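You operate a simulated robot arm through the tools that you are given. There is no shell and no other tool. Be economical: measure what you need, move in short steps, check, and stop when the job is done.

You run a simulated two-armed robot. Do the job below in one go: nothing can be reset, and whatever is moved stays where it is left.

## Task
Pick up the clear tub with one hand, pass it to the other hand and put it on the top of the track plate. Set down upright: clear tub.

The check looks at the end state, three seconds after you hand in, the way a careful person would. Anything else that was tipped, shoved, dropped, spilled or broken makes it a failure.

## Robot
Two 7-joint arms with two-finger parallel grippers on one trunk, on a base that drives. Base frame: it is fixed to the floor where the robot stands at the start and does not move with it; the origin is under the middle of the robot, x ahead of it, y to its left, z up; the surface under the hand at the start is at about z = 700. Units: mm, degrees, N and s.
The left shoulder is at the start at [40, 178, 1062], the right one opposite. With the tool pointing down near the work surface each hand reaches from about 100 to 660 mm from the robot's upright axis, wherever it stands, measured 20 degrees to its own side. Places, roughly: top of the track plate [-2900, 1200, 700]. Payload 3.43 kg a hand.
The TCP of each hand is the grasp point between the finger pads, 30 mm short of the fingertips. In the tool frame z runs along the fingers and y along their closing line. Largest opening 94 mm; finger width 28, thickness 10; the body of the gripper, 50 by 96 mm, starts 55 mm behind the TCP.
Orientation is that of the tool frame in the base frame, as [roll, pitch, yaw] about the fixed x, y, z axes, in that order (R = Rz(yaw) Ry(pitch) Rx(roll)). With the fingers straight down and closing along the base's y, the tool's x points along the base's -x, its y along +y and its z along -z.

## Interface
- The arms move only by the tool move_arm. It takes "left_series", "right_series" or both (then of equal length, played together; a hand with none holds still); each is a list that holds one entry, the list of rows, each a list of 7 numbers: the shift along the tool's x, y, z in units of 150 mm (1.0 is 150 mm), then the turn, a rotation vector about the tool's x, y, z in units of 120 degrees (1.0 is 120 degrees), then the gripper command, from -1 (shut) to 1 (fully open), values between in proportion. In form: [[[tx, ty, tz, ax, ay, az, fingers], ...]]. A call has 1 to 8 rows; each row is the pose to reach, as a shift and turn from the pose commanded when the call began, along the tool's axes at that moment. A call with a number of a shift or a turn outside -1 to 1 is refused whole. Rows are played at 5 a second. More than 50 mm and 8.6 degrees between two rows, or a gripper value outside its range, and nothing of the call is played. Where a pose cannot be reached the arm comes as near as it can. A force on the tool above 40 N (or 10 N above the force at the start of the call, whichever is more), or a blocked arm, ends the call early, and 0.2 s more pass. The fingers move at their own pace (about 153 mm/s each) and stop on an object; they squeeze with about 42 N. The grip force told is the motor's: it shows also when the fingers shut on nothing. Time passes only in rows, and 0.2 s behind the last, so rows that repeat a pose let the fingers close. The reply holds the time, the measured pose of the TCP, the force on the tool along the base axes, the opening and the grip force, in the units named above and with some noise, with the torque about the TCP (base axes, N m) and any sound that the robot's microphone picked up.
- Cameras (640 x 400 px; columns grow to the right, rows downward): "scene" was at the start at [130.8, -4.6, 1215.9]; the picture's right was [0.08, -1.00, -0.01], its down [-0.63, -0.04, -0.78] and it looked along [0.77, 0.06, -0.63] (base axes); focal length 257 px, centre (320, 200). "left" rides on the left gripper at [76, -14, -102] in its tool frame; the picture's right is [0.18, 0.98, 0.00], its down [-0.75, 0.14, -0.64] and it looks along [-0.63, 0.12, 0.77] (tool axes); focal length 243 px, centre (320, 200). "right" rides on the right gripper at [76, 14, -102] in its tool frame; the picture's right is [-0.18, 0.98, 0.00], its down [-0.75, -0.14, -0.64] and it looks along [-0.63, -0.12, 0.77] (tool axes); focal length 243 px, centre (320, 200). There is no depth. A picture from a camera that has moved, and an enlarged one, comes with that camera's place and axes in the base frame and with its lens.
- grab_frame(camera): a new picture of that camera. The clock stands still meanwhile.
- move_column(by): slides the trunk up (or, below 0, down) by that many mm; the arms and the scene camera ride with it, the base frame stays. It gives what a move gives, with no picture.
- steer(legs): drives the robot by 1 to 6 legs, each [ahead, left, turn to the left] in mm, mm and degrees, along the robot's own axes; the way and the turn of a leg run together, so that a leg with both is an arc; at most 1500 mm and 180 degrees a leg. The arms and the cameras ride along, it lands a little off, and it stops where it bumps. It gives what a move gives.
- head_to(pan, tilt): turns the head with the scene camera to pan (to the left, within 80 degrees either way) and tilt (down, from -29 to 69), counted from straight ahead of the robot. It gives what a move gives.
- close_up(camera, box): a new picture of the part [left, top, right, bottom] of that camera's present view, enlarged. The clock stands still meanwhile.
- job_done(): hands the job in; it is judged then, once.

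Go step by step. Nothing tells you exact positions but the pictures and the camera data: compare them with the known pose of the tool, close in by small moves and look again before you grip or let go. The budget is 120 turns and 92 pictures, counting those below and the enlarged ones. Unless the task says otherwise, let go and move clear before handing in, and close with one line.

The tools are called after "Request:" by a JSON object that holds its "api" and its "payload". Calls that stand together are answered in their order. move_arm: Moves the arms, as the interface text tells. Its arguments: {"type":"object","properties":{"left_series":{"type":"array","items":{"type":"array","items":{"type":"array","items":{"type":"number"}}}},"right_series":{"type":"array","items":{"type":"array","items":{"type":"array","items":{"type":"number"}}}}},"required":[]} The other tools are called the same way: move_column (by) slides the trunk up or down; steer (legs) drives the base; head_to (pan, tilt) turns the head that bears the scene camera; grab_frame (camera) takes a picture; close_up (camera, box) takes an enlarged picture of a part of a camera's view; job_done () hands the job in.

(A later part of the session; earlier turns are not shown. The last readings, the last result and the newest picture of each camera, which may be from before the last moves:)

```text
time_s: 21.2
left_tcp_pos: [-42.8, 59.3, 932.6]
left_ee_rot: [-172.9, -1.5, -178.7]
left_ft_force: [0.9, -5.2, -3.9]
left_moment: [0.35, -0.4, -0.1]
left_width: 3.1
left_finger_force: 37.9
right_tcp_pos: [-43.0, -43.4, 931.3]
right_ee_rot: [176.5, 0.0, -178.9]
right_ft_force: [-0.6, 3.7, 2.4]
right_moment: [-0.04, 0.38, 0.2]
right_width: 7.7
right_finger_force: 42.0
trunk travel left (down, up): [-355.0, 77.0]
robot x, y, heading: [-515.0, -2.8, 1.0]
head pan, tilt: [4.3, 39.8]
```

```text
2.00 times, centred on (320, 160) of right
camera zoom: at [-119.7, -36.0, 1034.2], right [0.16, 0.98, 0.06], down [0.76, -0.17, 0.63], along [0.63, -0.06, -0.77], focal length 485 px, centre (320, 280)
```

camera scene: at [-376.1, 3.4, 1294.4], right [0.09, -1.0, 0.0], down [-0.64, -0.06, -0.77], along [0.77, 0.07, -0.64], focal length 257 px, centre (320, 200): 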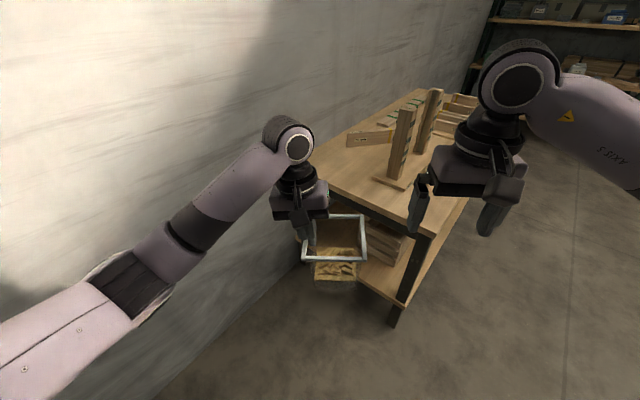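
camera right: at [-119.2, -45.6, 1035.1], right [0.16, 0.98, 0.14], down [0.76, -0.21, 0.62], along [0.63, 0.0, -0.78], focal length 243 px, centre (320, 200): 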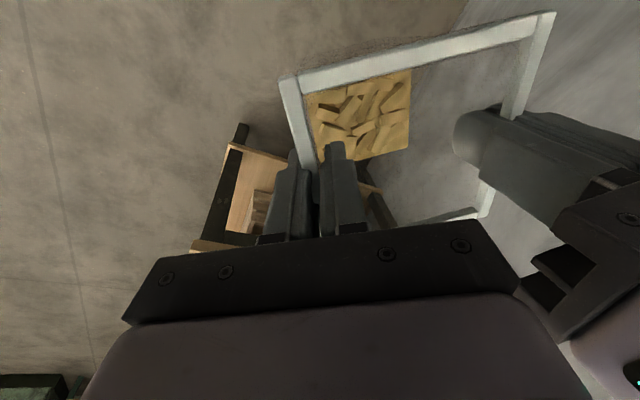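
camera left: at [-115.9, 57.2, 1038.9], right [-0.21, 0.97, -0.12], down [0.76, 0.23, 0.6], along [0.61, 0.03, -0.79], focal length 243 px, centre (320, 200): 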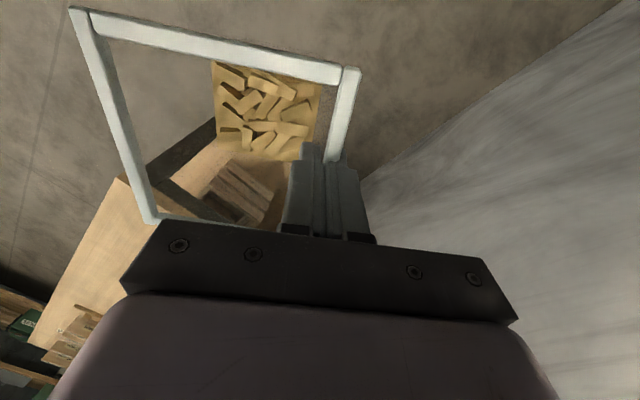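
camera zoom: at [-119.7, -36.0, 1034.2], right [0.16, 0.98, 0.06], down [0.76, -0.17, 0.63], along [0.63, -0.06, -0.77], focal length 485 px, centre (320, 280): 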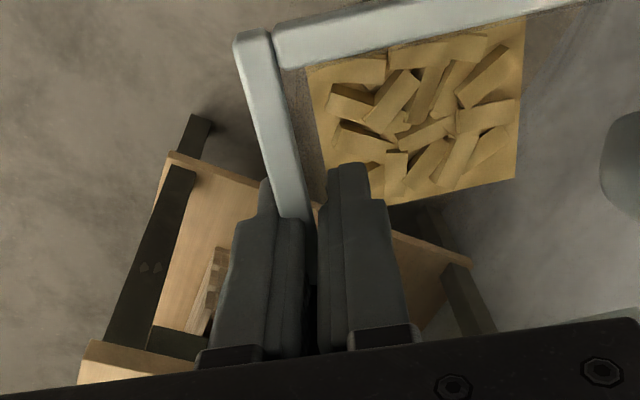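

The right hand now holds the band squarely at 42 N, and it carried over 7 N earlier without slipping. As a safe test I'll open the left fingers only slightly and watch whether the right hand takes the load.

Request:
{"api": "move_arm", "payload": {"left_series": [[[0, 0, 0, 0, 0, 0, -0.93], [0, 0, 0, 0, 0, 0, -0.9], [0, 0, 0, 0, 0, 0, -0.88], [0, 0, 0, 0, 0, 0, -0.88], [0, 0, 0, 0, 0, 0, -0.88]]], "right_series": [[[0, 0, 0, 0, 0, 0, -1], [0, 0, 0, 0, 0, 0, -1], [0, 0, 0, 0, 0, 0, -1], [0, 0, 0, 0, 0, 0, -1], [0, 0, 0, 0, 0, 0, -1]]]}}

Request:
{"api": "close_up", "payload": {"camera": "scene", "box": [260, 150, 420, 290]}}

Request:
{"api": "grab_frame", "payload": {"camera": "right"}}

```text
time_s: 22.4
left_tcp_pos: [-40.7, 60.0, 933.0]
left_ee_rot: [-172.9, -1.4, -178.8]
left_ft_force: [-0.1, 0.1, 0.1]
left_moment: [-0.02, 0.01, -0.01]
left_width: 5.7
left_finger_force: 0.1
right_tcp_pos: [-42.5, -43.1, 931.0]
right_ee_rot: [176.4, 0.0, -178.9]
right_ft_force: [0.4, -0.3, 0.0]
right_moment: [-0.08, 0.01, -0.03]
right_width: 7.8
right_finger_force: 41.7
trunk travel left (down, up): [-355.0, 77.0]
robot x, y, heading: [-521.2, -6.4, 1.3]
head pan, tilt: [4.3, 39.8]
```

```text
2.86 times, centred on (340, 220) of scene
camera zoom: at [-376.1, 3.4, 1294.4], right [0.09, -1.0, 0.0], down [-0.64, -0.06, -0.77], along [0.77, 0.07, -0.64], focal length 734 px, centre (263, 143)
```

zoom: 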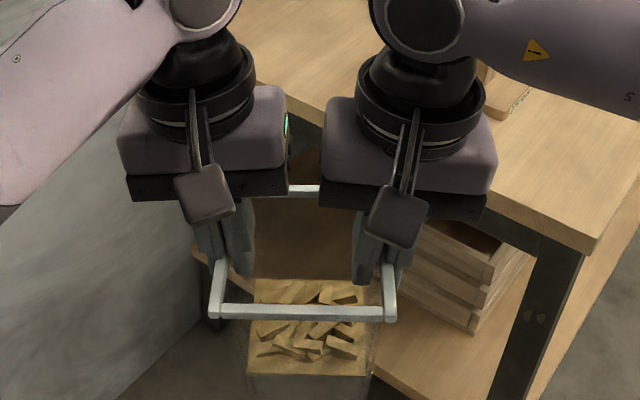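

```text
49 pictures are left
camera right: at [-119.8, -36.0, 1034.0], right [0.17, 0.98, 0.06], down [0.76, -0.17, 0.63], along [0.63, -0.06, -0.77], focal length 243 px, centre (320, 200)
```

right: 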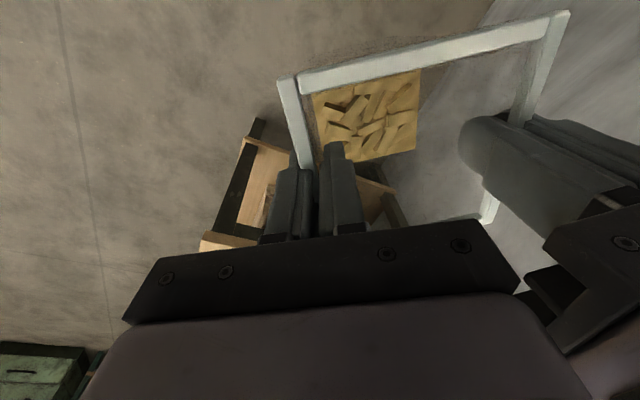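

The left hand now carries nothing, and the right hand holds the tub steady at 7.8 mm. I'll open the left fingers a little more and lift them straight up out of the tub.

Request:
{"api": "move_arm", "payload": {"left_series": [[[0, 0, 0, 0, 0, 0, -0.6], [0, 0, 0, 0, 0, 0, -0.3], [0, 0, 0, 0, 0, 0, -0.3], [0, -0.012, -0.1, 0, 0, 0, -0.3], [0, -0.037, -0.3, 0, 0, 0, -0.3], [0, -0.062, -0.5, 0, 0, 0, -0.3], [0, -0.087, -0.7, 0, 0, 0, -0.3], [0, -0.087, -0.7, 0, 0, 0, -0.3]]]}}

Request:
{"api": "grab_frame", "payload": {"camera": "scene"}}

Request:
{"api": "grab_frame", "payload": {"camera": "left"}}

```text
time_s: 24.2
left_tcp_pos: [-41.3, 59.9, 1038.7]
left_ee_rot: [-172.9, -1.5, -178.8]
left_ft_force: [-0.3, -0.3, -0.3]
left_moment: [0.01, -0.04, 0.02]
left_width: 33.0
left_finger_force: 0.0
right_tcp_pos: [-41.2, -41.6, 931.4]
right_ee_rot: [176.4, 0.1, -178.9]
right_ft_force: [-0.1, 0.6, -0.2]
right_moment: [-0.06, 0.03, -0.01]
right_width: 7.7
right_finger_force: 41.4
trunk travel left (down, up): [-355.0, 77.0]
robot x, y, heading: [-513.9, -5.6, 1.2]
head pan, tilt: [4.3, 39.8]
```

```text
48 pictures are left
camera scene: at [-376.0, 3.4, 1294.4], right [0.09, -1.0, 0.0], down [-0.64, -0.06, -0.77], along [0.77, 0.07, -0.64], focal length 257 px, centre (320, 200)
```

scene: 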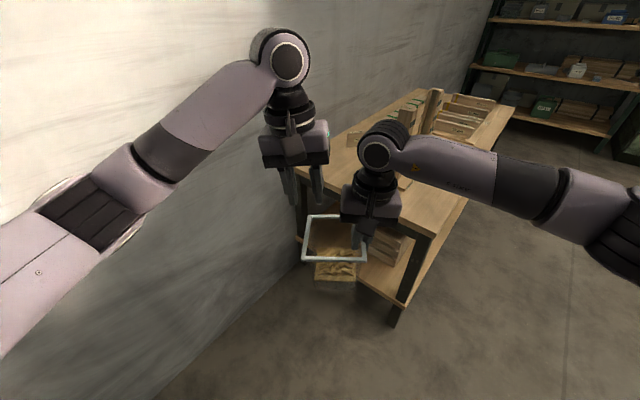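

```text
47 pictures are left
camera left: at [-115.0, 58.9, 1144.8], right [-0.21, 0.97, -0.12], down [0.76, 0.24, 0.6], along [0.61, 0.04, -0.79], focal length 243 px, centre (320, 200)
```

left: 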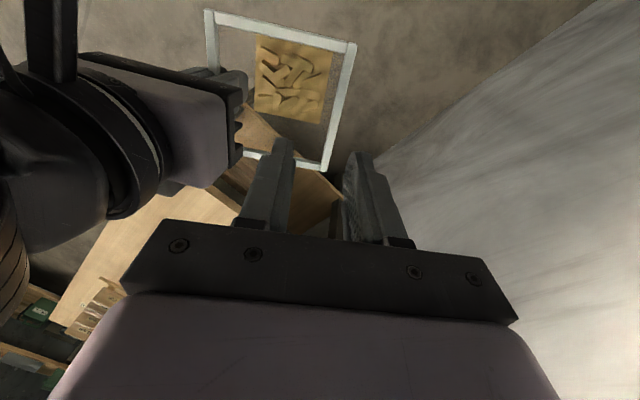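

The hand-over worked: the right hand holds the tub level and the left hand is clear. I'll tuck the left arm back a bit, then look around towards the goal, behind and to the left.

Request:
{"api": "move_arm", "payload": {"left_series": [[[0.133, 0.1, 0, 0, 0, 0, -0.3], [0.267, 0.2, 0, 0, 0, 0, -0.3], [0.4, 0.3, 0, 0, 0, 0, -0.3], [0.533, 0.4, 0, 0, 0, 0, -0.3], [0.667, 0.5, 0, 0, 0, 0, -0.3]]]}}

Request:
{"api": "head_to", "payload": {"pan": 80, "tilt": 15}}

Request:
{"api": "grab_frame", "payload": {"camera": "scene"}}

Request:
{"api": "head_to", "payload": {"pan": -80, "tilt": 20}}

Request:
{"api": "grab_frame", "payload": {"camera": "scene"}}

```text
time_s: 25.4
left_tcp_pos: [-143.9, 132.7, 1030.5]
left_ee_rot: [-172.8, -1.4, -178.9]
left_ft_force: [-0.3, 0.2, -0.1]
left_moment: [0.0, -0.01, 0.02]
left_width: 32.9
left_finger_force: 0.1
right_tcp_pos: [-42.0, -42.9, 931.5]
right_ee_rot: [176.3, 0.0, -179.0]
right_ft_force: [-0.3, -0.2, 0.4]
right_moment: [-0.04, 0.01, -0.02]
right_width: 7.5
right_finger_force: 42.0
trunk travel left (down, up): [-355.0, 77.0]
robot x, y, heading: [-518.1, -5.9, 1.1]
head pan, tilt: [4.3, 39.8]
```

```text
time_s: 26.9
left_tcp_pos: [-142.3, 132.5, 1030.8]
left_ee_rot: [-172.9, -1.4, -178.8]
left_ft_force: [-0.1, 0.2, 0.2]
left_moment: [0.01, 0.0, 0.01]
left_width: 32.6
left_finger_force: 0.1
right_tcp_pos: [-40.9, -41.6, 932.1]
right_ee_rot: [176.4, 0.0, -178.9]
right_ft_force: [0.1, -0.2, -0.2]
right_moment: [-0.06, -0.01, 0.0]
right_width: 7.8
right_finger_force: 41.6
trunk travel left (down, up): [-355.0, 77.0]
robot x, y, heading: [-517.9, -5.5, 1.0]
head pan, tilt: [80.0, 15.0]
```

```text
46 pictures are left
camera scene: at [-446.4, 87.6, 1333.6], right [0.99, -0.15, 0.0], down [-0.04, -0.26, -0.97], along [0.15, 0.95, -0.26], focal length 257 px, centre (320, 200)
```

scene: 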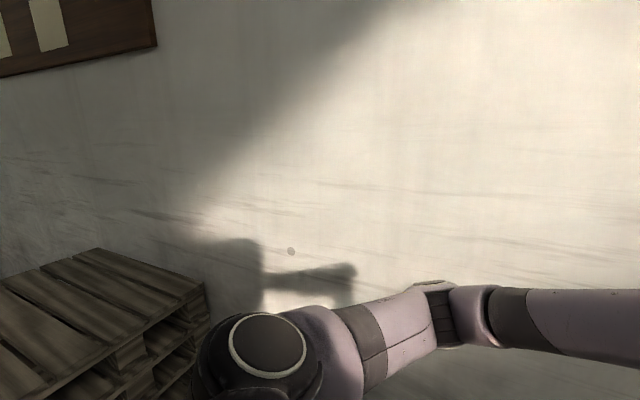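

```text
time_s: 29.3
left_tcp_pos: [-142.8, 132.3, 1029.8]
left_ee_rot: [-172.9, -1.4, -178.8]
left_ft_force: [0.1, 0.7, -0.3]
left_moment: [0.01, -0.03, -0.02]
left_width: 32.8
left_finger_force: 0.1
right_tcp_pos: [-42.1, -42.2, 931.8]
right_ee_rot: [176.4, -0.1, -178.9]
right_ft_force: [0.1, -0.1, -0.3]
right_moment: [-0.02, -0.02, -0.01]
right_width: 7.6
right_finger_force: 41.3
trunk travel left (down, up): [-355.0, 77.0]
robot x, y, heading: [-517.9, -4.1, 1.2]
head pan, tilt: [-80.0, 20.0]
```

```text
45 pictures are left
camera scene: at [-442.8, -96.1, 1325.5], right [-0.98, -0.19, 0.0], down [-0.07, 0.34, -0.94], along [0.18, -0.92, -0.34], focal length 257 px, centre (320, 200)
```

scene: 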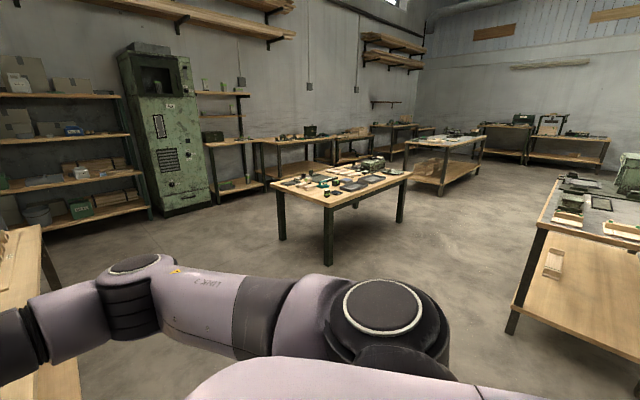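

To the left are the wall and some pallets, while the room on the right is open. I'll turn right on the spot, away from the wall, and look again.

Request:
{"api": "steer", "payload": {"legs": [[0, 0, -90]]}}

Request:
{"api": "head_to", "payload": {"pan": -75, "tilt": 20}}

Request:
{"api": "grab_frame", "payload": {"camera": "scene"}}

Request:
{"api": "grab_frame", "payload": {"camera": "right"}}

```text
time_s: 33.6
left_tcp_pos: [-385.0, -381.0, 1029.9]
left_ee_rot: [-172.8, -1.5, 90.7]
left_ft_force: [-0.9, -0.3, 0.8]
left_moment: [0.0, 0.03, -0.03]
left_width: 32.6
left_finger_force: 0.0
right_tcp_pos: [-559.5, -481.4, 931.8]
right_ee_rot: [176.4, 0.0, 90.5]
right_ft_force: [-0.5, 0.2, 0.0]
right_moment: [0.0, 0.05, -0.01]
right_width: 7.6
right_finger_force: 41.5
trunk travel left (down, up): [-355.0, 77.0]
robot x, y, heading: [-518.0, -5.8, -89.4]
head pan, tilt: [-80.0, 20.0]
```

```text
time_s: 34.2
left_tcp_pos: [-385.4, -382.1, 1031.0]
left_ee_rot: [-172.9, -1.3, 90.7]
left_ft_force: [-0.2, 0.5, 0.1]
left_moment: [0.0, 0.03, 0.01]
left_width: 32.8
left_finger_force: 0.1
right_tcp_pos: [-559.5, -481.3, 932.0]
right_ee_rot: [176.4, 0.0, 90.6]
right_ft_force: [-0.5, -0.1, 0.0]
right_moment: [-0.01, 0.03, 0.01]
right_width: 7.7
right_finger_force: 41.7
trunk travel left (down, up): [-355.0, 77.0]
robot x, y, heading: [-513.6, -5.7, -89.4]
head pan, tilt: [-75.0, 20.0]
```

```text
44 pictures are left
camera scene: at [-608.5, -89.3, 1325.5], right [-0.27, 0.96, 0.0], down [0.33, 0.09, -0.94], along [-0.91, -0.25, -0.34], focal length 257 px, centre (320, 200)
```

scene: 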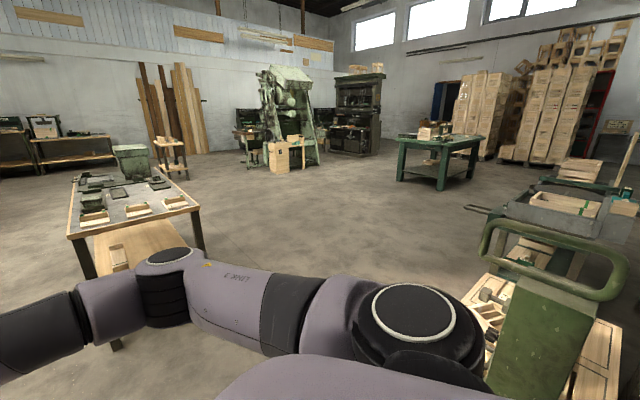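

```text
43 pictures are left
camera right: at [-554.5, -404.7, 1033.9], right [0.98, -0.17, 0.06], down [-0.17, -0.76, 0.63], along [-0.06, -0.63, -0.77], focal length 243 px, centre (320, 200)
```

right: 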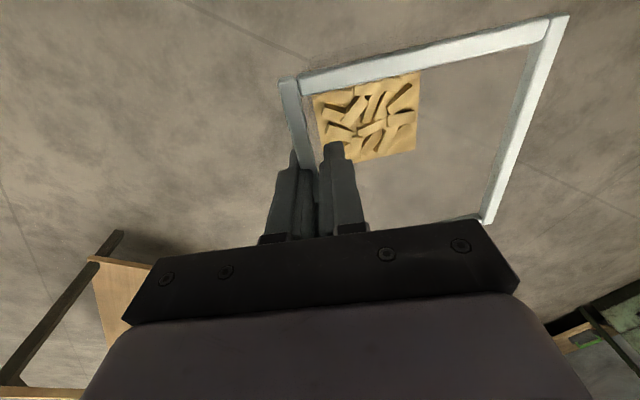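

The goal at (-2900,1200) should lie near column 561, row 193, which is by the green machine and cart. I'll zoom in there.

Request:
{"api": "close_up", "payload": {"camera": "scene", "box": [380, 100, 640, 262]}}

Request:
{"api": "close_up", "payload": {"camera": "scene", "box": [440, 150, 640, 400]}}

```text
2.46 times, centred on (510, 181) of scene
camera zoom: at [-608.5, -89.3, 1325.5], right [-0.27, 0.96, 0.0], down [0.33, 0.09, -0.94], along [-0.91, -0.25, -0.34], focal length 632 px, centre (-148, 247)
```

zoom: 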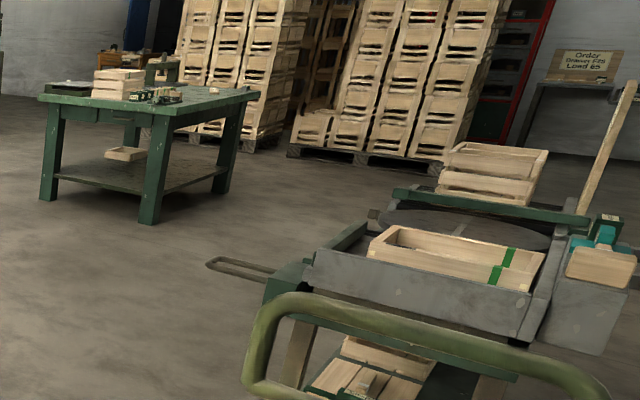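

```text
1.60 times, centred on (540, 275) of scene
camera zoom: at [-608.5, -89.3, 1325.5], right [-0.27, 0.96, 0.0], down [0.33, 0.09, -0.94], along [-0.91, -0.25, -0.34], focal length 411 px, centre (-32, 80)
```

zoom: 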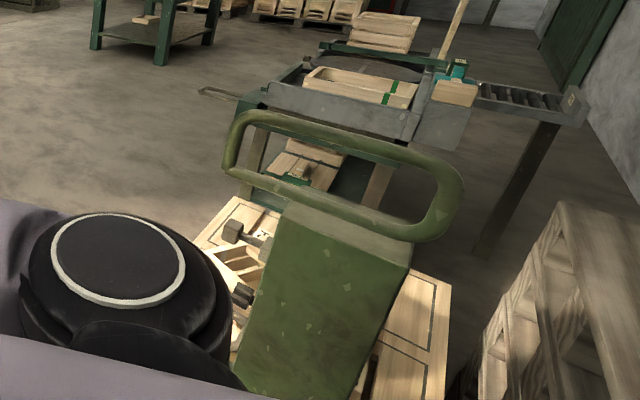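

The dark round turntable plate just past the grey tray matches the goal, at about (-2900,1200). A green lift-truck handle stands between, at about x≈-1400, y≥150. I'll move to a clear lane near y≈-400, face down the room and look.

Request:
{"api": "steer", "payload": {"legs": [[400, 0, 0], [0, 0, -90]]}}

Request:
{"api": "head_to", "payload": {"pan": -25, "tilt": 25}}

Request:
{"api": "grab_frame", "payload": {"camera": "scene"}}

```text
time_s: 40.6
left_tcp_pos: [-893.9, -541.6, 1029.4]
left_ee_rot: [-172.9, -1.4, -0.2]
left_ft_force: [-0.4, 0.8, 0.5]
left_moment: [0.02, 0.01, -0.03]
left_width: 33.0
left_finger_force: 0.1
right_tcp_pos: [-991.6, -365.6, 931.8]
right_ee_rot: [176.4, 0.1, -0.2]
right_ft_force: [-0.8, 0.1, 0.2]
right_moment: [0.0, 0.04, -0.01]
right_width: 7.7
right_finger_force: 41.4
trunk travel left (down, up): [-355.0, 77.0]
robot x, y, heading: [-518.7, -417.9, 179.7]
head pan, tilt: [-75.0, 20.0]
```

```text
time_s: 41.8
left_tcp_pos: [-895.2, -542.3, 1030.7]
left_ee_rot: [-172.9, -1.4, -0.2]
left_ft_force: [-0.6, -0.1, 1.2]
left_moment: [0.01, 0.0, -0.01]
left_width: 32.9
left_finger_force: 0.0
right_tcp_pos: [-990.8, -365.0, 930.1]
right_ee_rot: [176.4, 0.0, -0.3]
right_ft_force: [-0.2, -0.1, 0.7]
right_moment: [0.03, 0.01, 0.0]
right_width: 7.6
right_finger_force: 41.7
trunk travel left (down, up): [-355.0, 77.0]
robot x, y, heading: [-513.1, -412.8, 179.7]
head pan, tilt: [-25.0, 25.0]
```

```text
40 pictures are left
camera scene: at [-658.8, -375.3, 1317.4], right [0.43, 0.9, 0.0], down [0.38, -0.18, -0.91], along [-0.82, 0.39, -0.42], focal length 257 px, centre (320, 200)
```

scene: 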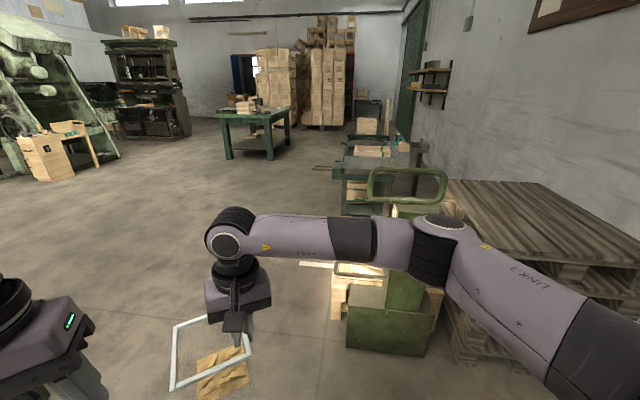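

The handle is at about (-1435,214), with its base reaching y≈140, and the lane ahead at y≈-415 is clear. I'll drive ahead 1000 mm and check both sides.

Request:
{"api": "steer", "payload": {"legs": [[1000, 0, 0]]}}

Request:
{"api": "head_to", "payload": {"pan": -35, "tilt": 25}}

Request:
{"api": "grab_frame", "payload": {"camera": "scene"}}

Request:
{"api": "head_to", "payload": {"pan": 50, "tilt": 30}}

Request:
{"api": "grab_frame", "payload": {"camera": "scene"}}

```text
time_s: 47.1
left_tcp_pos: [-1915.8, -521.6, 1031.0]
left_ee_rot: [-172.8, -1.2, -1.2]
left_ft_force: [-0.2, -0.2, 0.2]
left_moment: [-0.01, 0.01, -0.02]
left_width: 33.0
left_finger_force: 0.0
right_tcp_pos: [-2010.6, -344.3, 930.4]
right_ee_rot: [176.4, 0.1, -1.3]
right_ft_force: [-0.2, 0.7, 1.1]
right_moment: [0.02, -0.03, 0.01]
right_width: 7.5
right_finger_force: 42.6
trunk travel left (down, up): [-355.0, 77.0]
robot x, y, heading: [-1535.0, -398.9, 178.7]
head pan, tilt: [-25.0, 25.0]
```

```text
time_s: 47.8
left_tcp_pos: [-1917.3, -521.9, 1030.6]
left_ee_rot: [-172.9, -1.4, -1.2]
left_ft_force: [-0.6, -0.6, -0.2]
left_moment: [0.0, 0.02, -0.03]
left_width: 32.9
left_finger_force: 0.1
right_tcp_pos: [-2011.0, -344.0, 932.1]
right_ee_rot: [176.3, 0.0, -1.3]
right_ft_force: [-0.7, 0.5, -0.8]
right_moment: [0.04, -0.01, 0.01]
right_width: 7.4
right_finger_force: 42.3
trunk travel left (down, up): [-355.0, 77.0]
robot x, y, heading: [-1534.3, -403.2, 178.7]
head pan, tilt: [-35.0, 25.0]
```

```text
39 pictures are left
camera scene: at [-1670.0, -345.0, 1317.4], right [0.59, 0.81, 0.0], down [0.34, -0.25, -0.91], along [-0.73, 0.54, -0.42], focal length 257 px, centre (320, 200)
```

scene: 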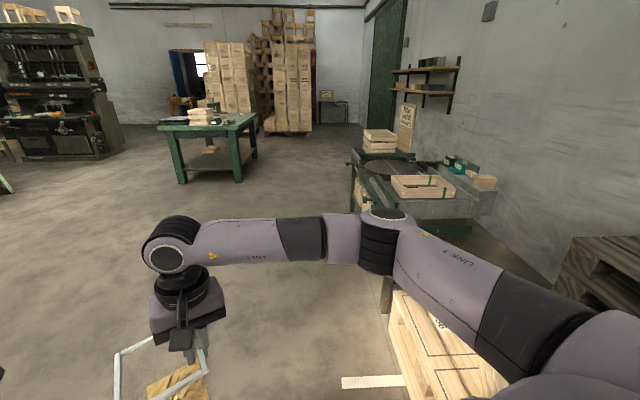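

```text
time_s: 49.4
left_tcp_pos: [-1916.7, -521.4, 1030.8]
left_ee_rot: [-172.9, -1.4, -1.2]
left_ft_force: [0.0, -0.2, 0.3]
left_moment: [0.01, 0.0, -0.02]
left_width: 32.9
left_finger_force: 0.0
right_tcp_pos: [-2011.1, -344.2, 931.4]
right_ee_rot: [176.4, -0.1, -1.3]
right_ft_force: [0.2, -0.2, -0.6]
right_moment: [0.02, 0.01, 0.0]
right_width: 7.8
right_finger_force: 41.4
trunk travel left (down, up): [-355.0, 77.0]
robot x, y, heading: [-1534.7, -400.1, 178.6]
head pan, tilt: [50.0, 30.0]
```

```text
38 pictures are left
camera scene: at [-1655.4, -467.4, 1309.4], right [-0.75, 0.66, 0.0], down [0.33, 0.38, -0.87], along [-0.57, -0.65, -0.5], focal length 257 px, centre (320, 200)
```

scene: 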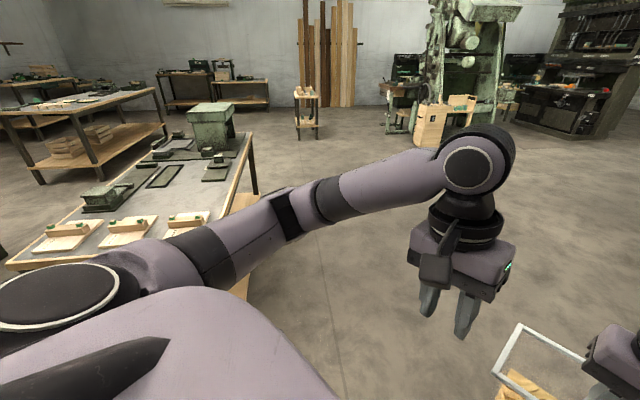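

The round plate checks out at about (-2885,1250), and the floor ahead is clear. I'll drive to about x=-2890, turn to face it (+y) and look.

Request:
{"api": "steer", "payload": {"legs": [[1340, 0, 0], [0, 0, -88.5]]}}

Request:
{"api": "head_to", "payload": {"pan": 0, "tilt": 25}}

Request:
{"api": "grab_frame", "payload": {"camera": "scene"}}

```text
time_s: 59.9
left_tcp_pos: [-3019.9, 15.9, 1030.0]
left_ee_rot: [-172.9, -1.3, -90.1]
left_ft_force: [-0.7, 0.1, -0.2]
left_moment: [0.01, 0.02, -0.01]
left_width: 32.8
left_finger_force: 0.0
right_tcp_pos: [-2843.0, 112.8, 931.8]
right_ee_rot: [176.5, 0.0, -90.1]
right_ft_force: [0.1, -0.1, -0.2]
right_moment: [-0.01, -0.03, 0.01]
right_width: 7.8
right_finger_force: 41.8
trunk travel left (down, up): [-355.0, 77.0]
robot x, y, heading: [-2894.6, -359.5, 89.8]
head pan, tilt: [50.0, 30.0]
```

```text
time_s: 61.1
left_tcp_pos: [-3020.0, 16.9, 1030.0]
left_ee_rot: [-172.9, -1.4, -89.9]
left_ft_force: [-0.4, 0.0, -0.2]
left_moment: [0.0, 0.0, -0.02]
left_width: 33.0
left_finger_force: 0.1
right_tcp_pos: [-2844.6, 112.9, 931.5]
right_ee_rot: [176.4, 0.0, -90.1]
right_ft_force: [-0.2, -0.5, -0.1]
right_moment: [-0.02, -0.01, -0.03]
right_width: 7.5
right_finger_force: 42.0
trunk travel left (down, up): [-355.0, 77.0]
robot x, y, heading: [-2891.6, -363.1, 89.9]
head pan, tilt: [0.0, 25.0]
```

```text
37 pictures are left
camera scene: at [-2891.7, -211.8, 1317.4], right [1.0, 0.0, 0.0], down [0.0, -0.42, -0.91], along [0.0, 0.91, -0.42], focal length 257 px, centre (320, 200)
```

scene: 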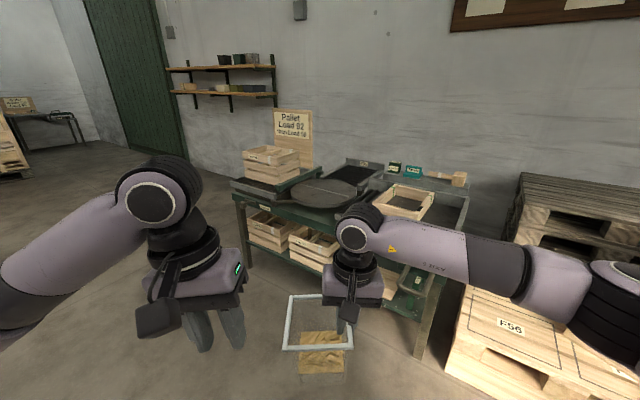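

Request:
{"api": "close_up", "payload": {"camera": "scene", "box": [220, 120, 480, 283]}}

```text
2.45 times, centred on (350, 202) of scene
camera zoom: at [-2891.7, -211.8, 1317.4], right [1.0, 0.0, 0.0], down [0.0, -0.42, -0.91], along [0.0, 0.91, -0.42], focal length 630 px, centre (246, 196)
```

zoom: 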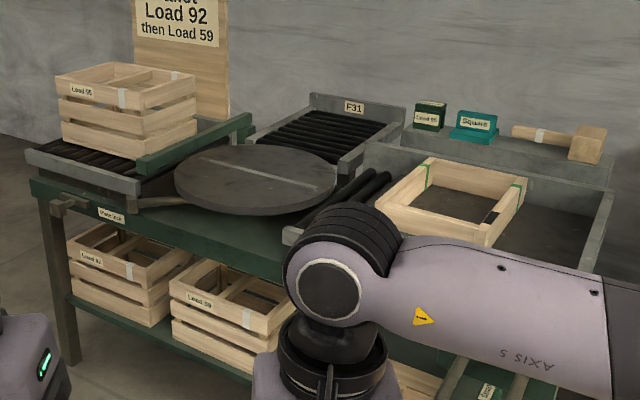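

The track plate is the round turntable between the roller tracks, about 410 mm across and centred near (-2870,1240), clear of objects. I'll drive 700 mm towards it and measure again.

Request:
{"api": "steer", "payload": {"legs": [[700, 0, 0]]}}

Request:
{"api": "head_to", "payload": {"pan": 0, "tilt": 40}}

Request:
{"api": "grab_frame", "payload": {"camera": "scene"}}

Request:
{"api": "grab_frame", "payload": {"camera": "left"}}

```text
time_s: 65.0
left_tcp_pos: [-3016.9, 736.6, 1030.0]
left_ee_rot: [-172.8, -1.3, -90.2]
left_ft_force: [-0.7, 0.3, -0.9]
left_moment: [-0.01, 0.01, 0.02]
left_width: 33.0
left_finger_force: 0.0
right_tcp_pos: [-2839.4, 835.0, 932.0]
right_ee_rot: [176.4, 0.1, -90.3]
right_ft_force: [-0.1, -0.5, -0.1]
right_moment: [0.0, -0.05, 0.05]
right_width: 7.5
right_finger_force: 41.2
trunk travel left (down, up): [-355.0, 77.0]
robot x, y, heading: [-2889.4, 360.3, 89.5]
head pan, tilt: [0.0, 25.0]
```

```text
time_s: 65.8
left_tcp_pos: [-3015.7, 737.9, 1029.6]
left_ee_rot: [-172.9, -1.4, -90.1]
left_ft_force: [-0.3, 0.3, 0.2]
left_moment: [-0.01, 0.03, 0.01]
left_width: 32.6
left_finger_force: 0.0
right_tcp_pos: [-2839.3, 834.2, 930.6]
right_ee_rot: [176.2, -0.1, -90.3]
right_ft_force: [0.4, -0.3, 0.4]
right_moment: [0.0, -0.06, -0.03]
right_width: 7.5
right_finger_force: 41.7
trunk travel left (down, up): [-355.0, 77.0]
robot x, y, heading: [-2891.7, 361.5, 89.6]
head pan, tilt: [0.0, 40.0]
```

```text
35 pictures are left
camera scene: at [-2888.8, 502.5, 1294.1], right [1.0, 0.0, 0.0], down [0.0, -0.64, -0.77], along [0.0, 0.77, -0.64], focal length 257 px, centre (320, 200)
```

scene: 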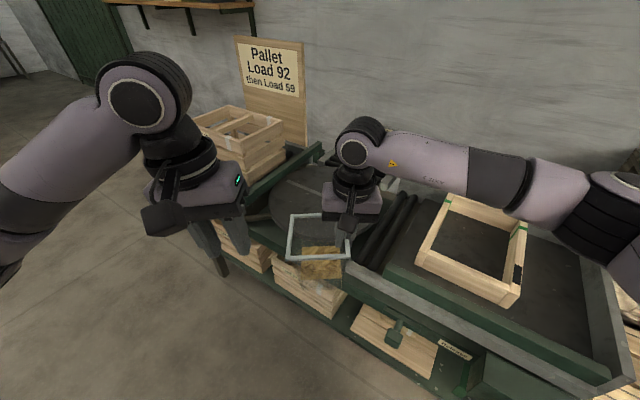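

```text
34 pictures are left
camera left: at [-3015.0, 665.0, 1136.3], right [-0.98, -0.18, -0.12], down [-0.22, 0.77, 0.6], along [-0.02, 0.61, -0.79], focal length 243 px, centre (320, 200)
```

left: 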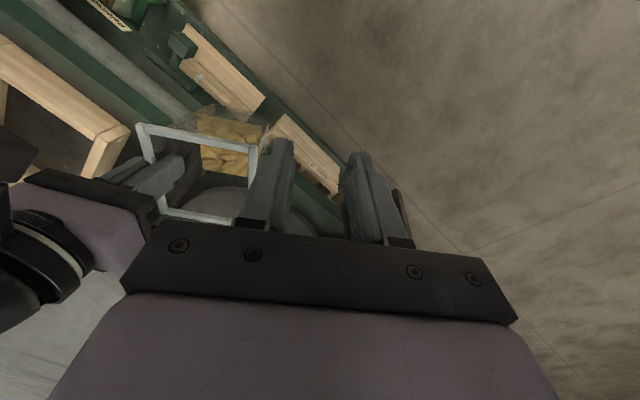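

The machine stands at an angle: its front edge faces a heading of about 54°, and the plate's centre is about (-2868,1237). I'll shift left and turn square to it, staying clear of the edge.

Request:
{"api": "steer", "payload": {"legs": [[0, 344, 0], [0, 0, -36]]}}

Request:
{"api": "grab_frame", "payload": {"camera": "scene"}}

```text
time_s: 71.0
left_tcp_pos: [-3098.3, 743.2, 1029.8]
left_ee_rot: [-172.9, -1.5, -126.7]
left_ft_force: [0.7, 0.3, -0.1]
left_moment: [0.02, -0.02, 0.0]
left_width: 32.8
left_finger_force: 0.0
right_tcp_pos: [-2899.7, 715.7, 931.5]
right_ee_rot: [176.4, 0.0, -126.8]
right_ft_force: [-0.5, -1.4, -0.6]
right_moment: [0.0, -0.01, 0.0]
right_width: 7.4
right_finger_force: 41.1
trunk travel left (down, up): [-355.0, 77.0]
robot x, y, heading: [-3221.1, 364.5, 53.3]
head pan, tilt: [0.0, 40.0]
```

```text
33 pictures are left
camera scene: at [-3135.7, 478.2, 1294.0], right [0.8, -0.6, 0.0], down [-0.39, -0.51, -0.77], along [0.46, 0.61, -0.64], focal length 257 px, centre (320, 200)
```

scene: 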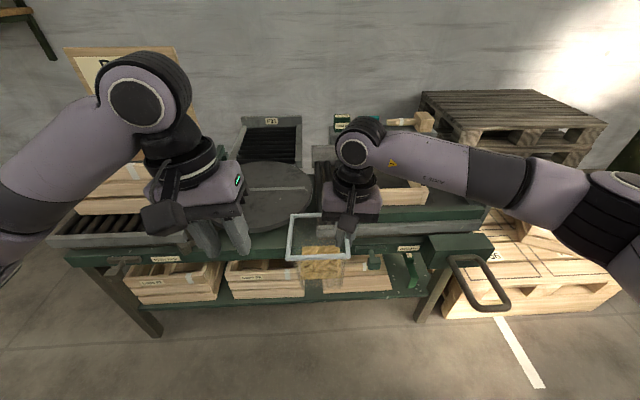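

I'm now square to the machine, but the left hand hides part of the plate. I'll move that hand 150 mm left and zoom in.

Request:
{"api": "move_arm", "payload": {"left_series": [[[0, 0.25, 0, 0, 0, 0, -0.3], [0, 0.5, 0, 0, 0, 0, -0.3], [0, 0.75, 0, 0, 0, 0, -0.3], [0, 1.0, -0.1, 0, 0, 0, -0.3]]]}}

Request:
{"api": "close_up", "payload": {"camera": "scene", "box": [200, 120, 440, 280]}}

```text
time_s: 72.0
left_tcp_pos: [-3218.8, 833.3, 1027.0]
left_ee_rot: [-172.8, -1.4, -126.9]
left_ft_force: [0.1, -0.5, 0.2]
left_moment: [-0.03, -0.01, -0.02]
left_width: 33.0
left_finger_force: 0.1
right_tcp_pos: [-2899.0, 716.2, 931.3]
right_ee_rot: [176.3, 0.1, -126.9]
right_ft_force: [0.1, 0.9, -0.6]
right_moment: [-0.03, -0.01, -0.02]
right_width: 7.5
right_finger_force: 41.2
trunk travel left (down, up): [-355.0, 77.0]
robot x, y, heading: [-3223.3, 367.8, 53.5]
head pan, tilt: [0.0, 40.0]
```

```text
2.50 times, centred on (320, 200) of scene
camera zoom: at [-3136.1, 478.3, 1294.1], right [0.8, -0.6, 0.0], down [-0.38, -0.51, -0.77], along [0.46, 0.61, -0.64], focal length 642 px, centre (320, 200)
```

zoom: 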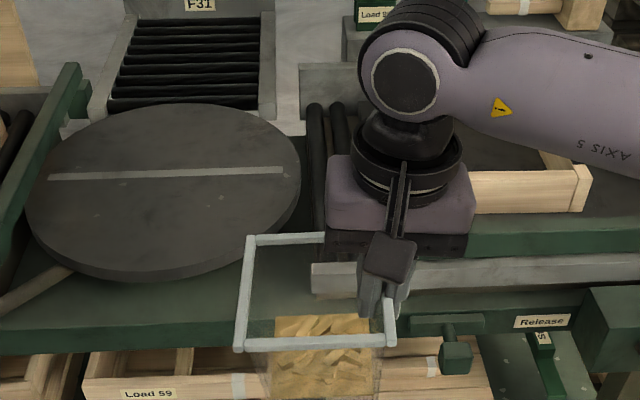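

The plate's centre is confirmed at about (-2868,1228), with its top near z≈700–705 and nothing on it. I'll raise the trunk 40 mm for clearance and drive in.

Request:
{"api": "move_column", "payload": {"by": 40}}

Request:
{"api": "steer", "payload": {"legs": [[0, 225, 0], [265, 0, 0]]}}

Request:
{"api": "grab_frame", "payload": {"camera": "scene"}}

Request:
{"api": "grab_frame", "payload": {"camera": "right"}}

```text
time_s: 72.8
left_tcp_pos: [-3218.7, 833.1, 1065.2]
left_ee_rot: [-172.9, -1.4, -126.7]
left_ft_force: [-0.3, -0.4, 0.8]
left_moment: [0.01, 0.01, 0.04]
left_width: 32.8
left_finger_force: 0.0
right_tcp_pos: [-2898.7, 716.7, 971.2]
right_ee_rot: [176.4, -0.1, -126.7]
right_ft_force: [-0.2, -0.2, -0.5]
right_moment: [-0.04, -0.04, 0.0]
right_width: 7.5
right_finger_force: 41.4
trunk travel left (down, up): [-395.0, 37.0]
robot x, y, heading: [-3221.2, 366.4, 53.5]
head pan, tilt: [0.0, 40.0]
```

```text
time_s: 76.9
left_tcp_pos: [-3236.7, 1182.1, 1065.9]
left_ee_rot: [-172.9, -1.5, -126.5]
left_ft_force: [-0.6, -0.1, -0.2]
left_moment: [0.04, 0.03, 0.02]
left_width: 33.1
left_finger_force: 0.1
right_tcp_pos: [-2916.3, 1068.4, 971.7]
right_ee_rot: [176.4, -0.1, -126.5]
right_ft_force: [-0.8, -0.7, 0.1]
right_moment: [-0.02, -0.03, 0.03]
right_width: 7.4
right_finger_force: 41.9
trunk travel left (down, up): [-395.0, 37.0]
robot x, y, heading: [-3237.5, 712.5, 53.3]
head pan, tilt: [0.0, 40.0]
```

```text
31 pictures are left
camera scene: at [-3152.9, 828.5, 1334.0], right [0.8, -0.6, 0.0], down [-0.38, -0.52, -0.77], along [0.46, 0.61, -0.64], focal length 257 px, centre (320, 200)
```

scene: 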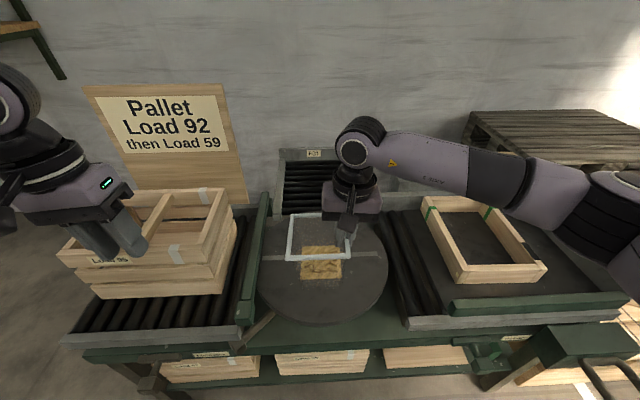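

```text
30 pictures are left
camera right: at [-2970.1, 1011.3, 1073.7], right [-0.68, 0.73, 0.06], down [0.59, 0.5, 0.63], along [0.43, 0.46, -0.77], focal length 243 px, centre (320, 200)
```

right: 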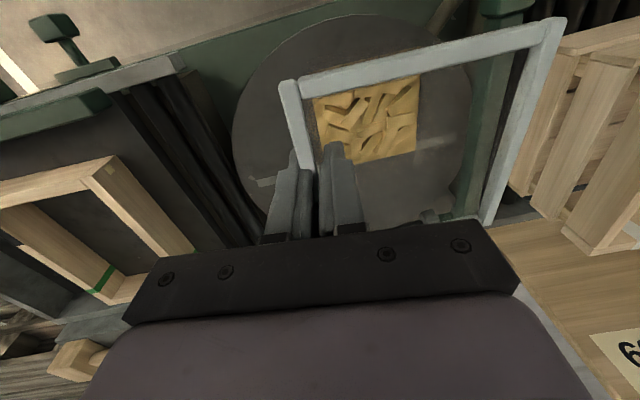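

The tub hangs over the front part of the plate, about 160 mm short of its centre and clear of the stripe. I'll extend 100 mm further, then lower by about 100 mm using the arm only, since the left hand is above the crate.

Request:
{"api": "move_arm", "payload": {"right_series": [[[-0.167, 0.01, 0, 0, 0, 0, -1], [-0.333, 0.02, 0, 0, 0, 0, -1], [-0.5, 0.03, 0, 0, 0, 0, -1], [-0.667, 0.03, 0, 0, 0, 0, -1], [-0.667, 0.02, 0.16, 0, 0, 0, -1], [-0.667, 0.01, 0.32, 0, 0, 0, -1], [-0.667, 0.0, 0.48, 0, 0, 0, -1], [-0.667, -0.01, 0.64, 0, 0, 0, -1]]]}}

Request:
{"api": "grab_frame", "payload": {"camera": "scene"}}

Request:
{"api": "grab_frame", "payload": {"camera": "right"}}

```text
time_s: 78.7
left_tcp_pos: [-3236.7, 1182.6, 1066.9]
left_ee_rot: [-172.9, -1.4, -126.4]
left_ft_force: [-0.7, 0.8, 0.0]
left_moment: [0.02, 0.01, -0.02]
left_width: 33.1
left_finger_force: 0.1
right_tcp_pos: [-2862.1, 1149.2, 873.1]
right_ee_rot: [176.4, 0.1, -126.6]
right_ft_force: [0.5, 0.8, -1.5]
right_moment: [-0.01, -0.06, -0.02]
right_width: 7.6
right_finger_force: 41.5
trunk travel left (down, up): [-395.0, 37.0]
robot x, y, heading: [-3238.7, 714.0, 53.4]
head pan, tilt: [0.0, 40.0]
```

```text
29 pictures are left
camera scene: at [-3153.3, 828.2, 1334.1], right [0.8, -0.6, 0.0], down [-0.38, -0.52, -0.77], along [0.46, 0.62, -0.64], focal length 257 px, centre (320, 200)
```

scene: 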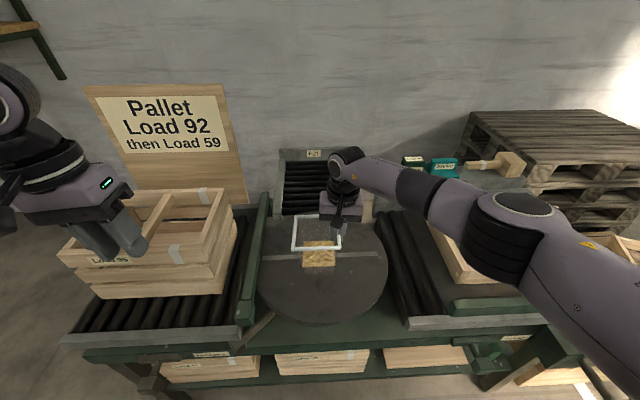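

```text
28 pictures are left
camera right: at [-2915.7, 1093.3, 976.9], right [-0.68, 0.73, 0.06], down [0.59, 0.5, 0.63], along [0.43, 0.46, -0.77], focal length 243 px, centre (320, 200)
```

right: 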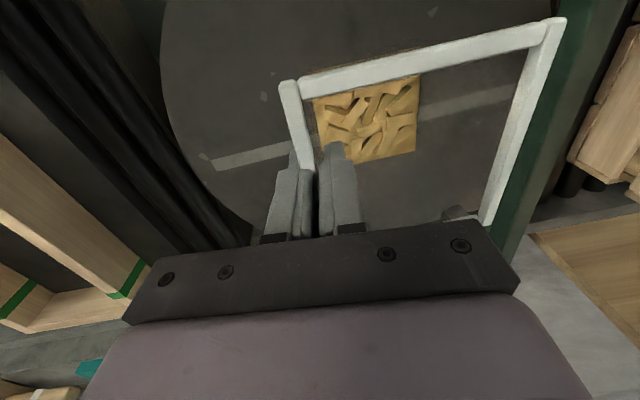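

The tub is over the plate, about 30 mm above it. The right elbow has come down near the crate in the tray, so I'll check that clearance before lowering more.

Request:
{"api": "close_up", "payload": {"camera": "scene", "box": [400, 150, 640, 310]}}

Request:
{"api": "close_up", "payload": {"camera": "scene", "box": [250, 190, 400, 330]}}

Request:
{"api": "grab_frame", "payload": {"camera": "left"}}

```text
2.50 times, centred on (520, 230) of scene
camera zoom: at [-3153.3, 828.2, 1334.1], right [0.8, -0.6, 0.0], down [-0.38, -0.52, -0.77], along [0.46, 0.62, -0.64], focal length 642 px, centre (-180, 125)
```

zoom: 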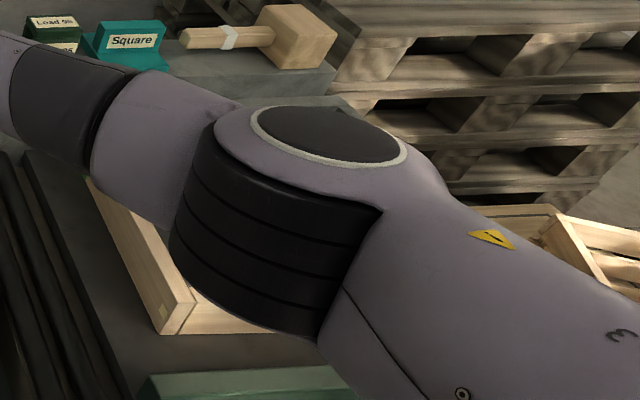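

```text
2.86 times, centred on (325, 260) of scene
camera zoom: at [-3153.3, 828.2, 1334.1], right [0.8, -0.6, 0.0], down [-0.38, -0.52, -0.77], along [0.46, 0.62, -0.64], focal length 734 px, centre (306, 29)
```

zoom: 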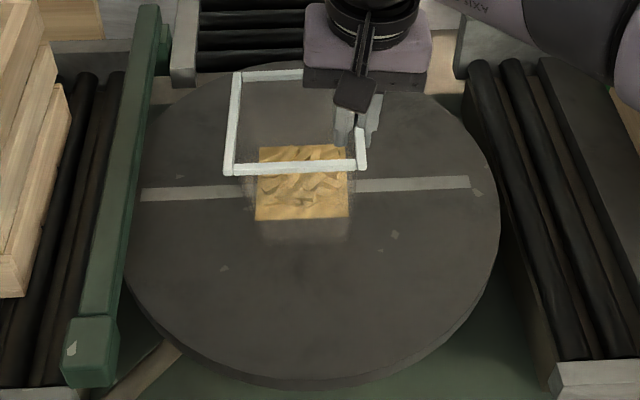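

```text
25 pictures are left
camera left: at [-3279.7, 1123.1, 1172.4], right [-0.9, 0.43, -0.12], down [0.28, 0.75, 0.6], along [0.35, 0.5, -0.79], focal length 243 px, centre (320, 200)
```

left: 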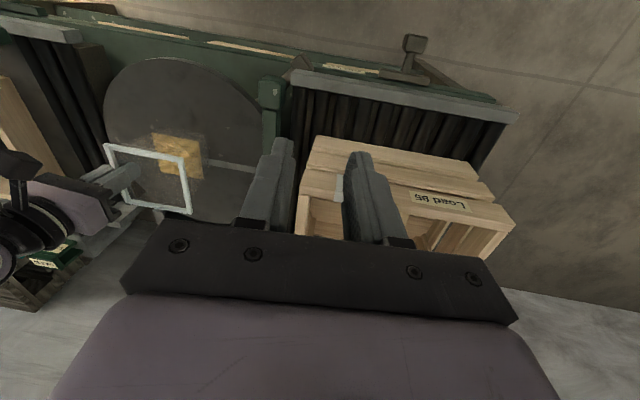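

The elbow sits around z≈1000, well above the crate, and the tub's footprint lands just in front of the stripe. I'll lower to a few millimetres above the expected contact.

Request:
{"api": "move_arm", "payload": {"right_series": [[[0, -0.004, 0.06, 0, 0, 0, -1], [0, -0.008, 0.12, 0, 0, 0, -1], [0, -0.01, 0.16, 0, 0, 0, -1], [0, -0.01, 0.16, 0, 0, 0, -1]]]}}

Request:
{"api": "close_up", "payload": {"camera": "scene", "box": [270, 200, 370, 300]}}

```text
time_s: 79.7
left_tcp_pos: [-3237.1, 1181.6, 1066.8]
left_ee_rot: [-172.8, -1.4, -126.6]
left_ft_force: [-0.3, -0.7, -0.7]
left_moment: [0.0, 0.0, 0.0]
left_width: 32.7
left_finger_force: 0.3
right_tcp_pos: [-2860.1, 1151.9, 851.6]
right_ee_rot: [176.4, 0.0, -126.4]
right_ft_force: [0.7, -0.3, 0.9]
right_moment: [-0.03, 0.04, 0.04]
right_width: 7.6
right_finger_force: 41.4
trunk travel left (down, up): [-395.0, 37.0]
robot x, y, heading: [-3237.1, 712.8, 53.4]
head pan, tilt: [0.0, 40.0]
```

```text
4.00 times, centred on (320, 250) of scene
camera zoom: at [-3153.3, 827.9, 1334.1], right [0.8, -0.6, 0.0], down [-0.38, -0.52, -0.77], along [0.46, 0.62, -0.64], focal length 1027 px, centre (320, 0)
```

zoom: 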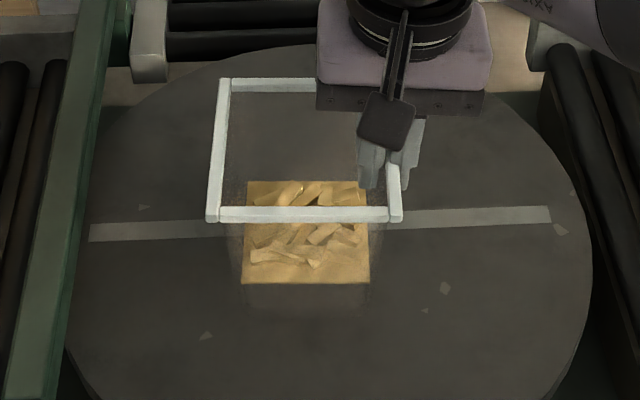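

There's no contact yet. I'll continue in 2–3 mm steps while watching the vertical force.

Request:
{"api": "move_arm", "payload": {"right_series": [[[0, -0.001, 0.015, 0, 0, 0, -1], [0, -0.002, 0.03, 0, 0, 0, -1], [0, -0.003, 0.045, 0, 0, 0, -1], [0, -0.004, 0.06, 0, 0, 0, -1], [0, -0.004, 0.06, 0, 0, 0, -1]]]}}

```text
time_s: 80.9
left_tcp_pos: [-3238.7, 1181.9, 1066.9]
left_ee_rot: [-172.8, -1.3, -126.5]
left_ft_force: [0.4, 0.7, -0.4]
left_moment: [0.01, -0.02, 0.05]
left_width: 32.8
left_finger_force: 0.1
right_tcp_pos: [-2861.6, 1149.3, 846.2]
right_ee_rot: [176.3, 0.4, -126.6]
right_ft_force: [1.5, 1.2, 26.5]
right_moment: [0.05, 0.01, -0.02]
right_width: 7.7
right_finger_force: 41.4
trunk travel left (down, up): [-395.0, 37.0]
robot x, y, heading: [-3236.0, 713.6, 53.3]
head pan, tilt: [0.0, 40.0]
```

Contact at about TCP z≈847, with 26 N now pressing, so the tub is on the plate. I'll ease off most of that force before releasing.

Request:
{"api": "move_arm", "payload": {"right_series": [[[0, 0.001, -0.012, 0, 0, 0, -1], [0, 0.002, -0.022, 0, 0, 0, -1], [0, 0.002, -0.022, 0, 0, 0, -1]]]}}

Request:
{"api": "close_up", "payload": {"camera": "scene", "box": [270, 200, 370, 300]}}

Request:
{"api": "grab_frame", "payload": {"camera": "right"}}

```text
time_s: 81.7
left_tcp_pos: [-3238.3, 1181.9, 1066.4]
left_ee_rot: [-172.8, -1.4, -126.5]
left_ft_force: [0.5, 0.7, -0.2]
left_moment: [-0.01, -0.01, 0.0]
left_width: 33.1
left_finger_force: 0.0
right_tcp_pos: [-2862.6, 1149.0, 845.4]
right_ee_rot: [176.4, 0.0, -126.5]
right_ft_force: [2.0, 3.8, 9.6]
right_moment: [0.86, -0.57, 0.01]
right_width: 7.7
right_finger_force: 41.1
trunk travel left (down, up): [-395.0, 37.0]
robot x, y, heading: [-3238.6, 715.6, 53.5]
head pan, tilt: [0.0, 40.0]
```

```text
4.00 times, centred on (320, 250) of scene
camera zoom: at [-3153.9, 827.4, 1334.0], right [0.8, -0.6, 0.0], down [-0.38, -0.52, -0.77], along [0.46, 0.62, -0.64], focal length 1027 px, centre (320, 0)
```

zoom: 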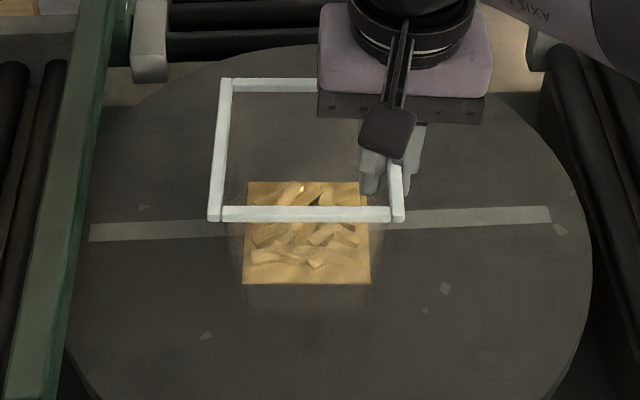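

```text
22 pictures are left
camera right: at [-2915.1, 1093.1, 948.3], right [-0.68, 0.73, 0.06], down [0.59, 0.5, 0.63], along [0.43, 0.47, -0.77], focal length 243 px, centre (320, 200)
```

right: 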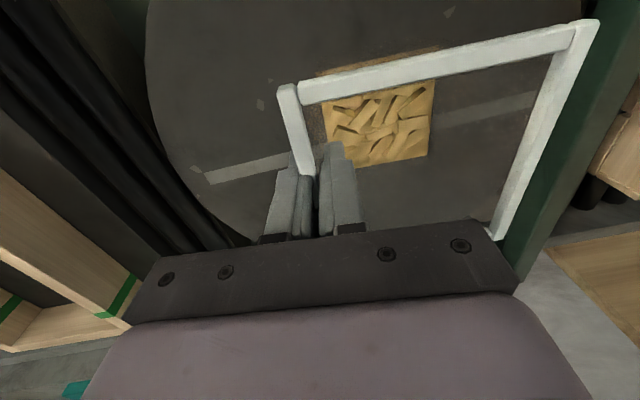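

The tub is seated, with its rim a little further up in the fingers. I'll take off the remaining load, then open slowly.

Request:
{"api": "move_arm", "payload": {"right_series": [[[0, 0, -0.007, 0, 0, 0, -1], [0, 0, -0.01, 0, 0, 0, -1], [0, 0, -0.01, 0, 0, 0, -1]]]}}

```text
time_s: 82.5
left_tcp_pos: [-3238.0, 1181.9, 1066.1]
left_ee_rot: [-172.9, -1.4, -126.5]
left_ft_force: [0.0, 0.6, 0.5]
left_moment: [-0.01, -0.02, 0.02]
left_width: 32.8
left_finger_force: 0.1
right_tcp_pos: [-2862.6, 1149.0, 845.3]
right_ee_rot: [176.4, -0.3, -126.5]
right_ft_force: [-0.6, 1.0, 1.4]
right_moment: [0.07, -0.05, 0.05]
right_width: 7.5
right_finger_force: 41.8
trunk travel left (down, up): [-395.0, 37.0]
robot x, y, heading: [-3239.2, 714.1, 53.6]
head pan, tilt: [0.0, 40.0]
```

The load is nearly zero. I'll open the right fingers gradually to about 40 mm, staying in place.

Request:
{"api": "move_arm", "payload": {"right_series": [[[0, 0, 0, 0, 0, 0, -0.8], [0, 0, 0, 0, 0, 0, -0.65], [0, 0, 0, 0, 0, 0, -0.5], [0, 0, 0, 0, 0, 0, -0.3], [0, 0, 0, 0, 0, 0, -0.15], [0, 0, 0, 0, 0, 0, -0.15]]]}}

Request:
{"api": "close_up", "payload": {"camera": "scene", "box": [270, 200, 370, 300]}}

Request:
{"api": "grab_frame", "payload": {"camera": "right"}}

```text
time_s: 83.9
left_tcp_pos: [-3237.0, 1182.1, 1066.2]
left_ee_rot: [-172.8, -1.3, -126.5]
left_ft_force: [-0.4, 1.0, -0.6]
left_moment: [0.02, 0.01, -0.01]
left_width: 33.1
left_finger_force: 0.1
right_tcp_pos: [-2861.5, 1149.6, 848.1]
right_ee_rot: [176.4, -0.1, -126.6]
right_ft_force: [0.1, 0.0, -0.6]
right_moment: [0.03, 0.0, 0.0]
right_width: 40.0
right_finger_force: 0.0
trunk travel left (down, up): [-395.0, 37.0]
robot x, y, heading: [-3236.0, 713.9, 53.5]
head pan, tilt: [0.0, 40.0]
```

```text
4.00 times, centred on (320, 250) of scene
camera zoom: at [-3153.3, 828.0, 1334.1], right [0.8, -0.6, 0.0], down [-0.38, -0.52, -0.77], along [0.46, 0.62, -0.64], focal length 1027 px, centre (320, 0)
```

zoom: 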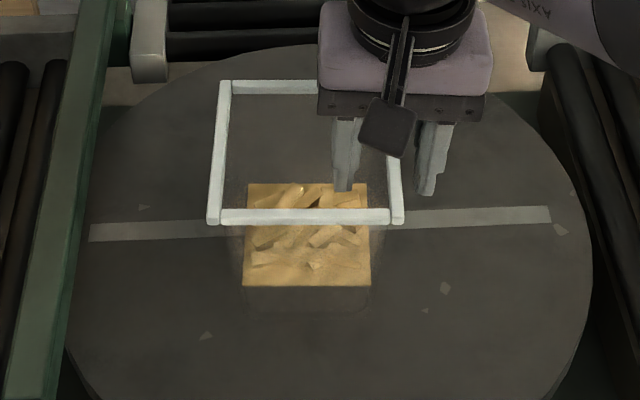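

```text
20 pictures are left
camera right: at [-2914.7, 1093.6, 949.6], right [-0.68, 0.73, 0.06], down [0.59, 0.5, 0.63], along [0.43, 0.46, -0.77], focal length 243 px, centre (320, 200)
```

right: 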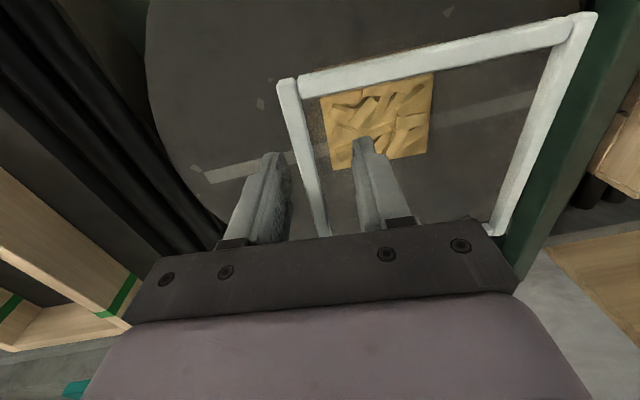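

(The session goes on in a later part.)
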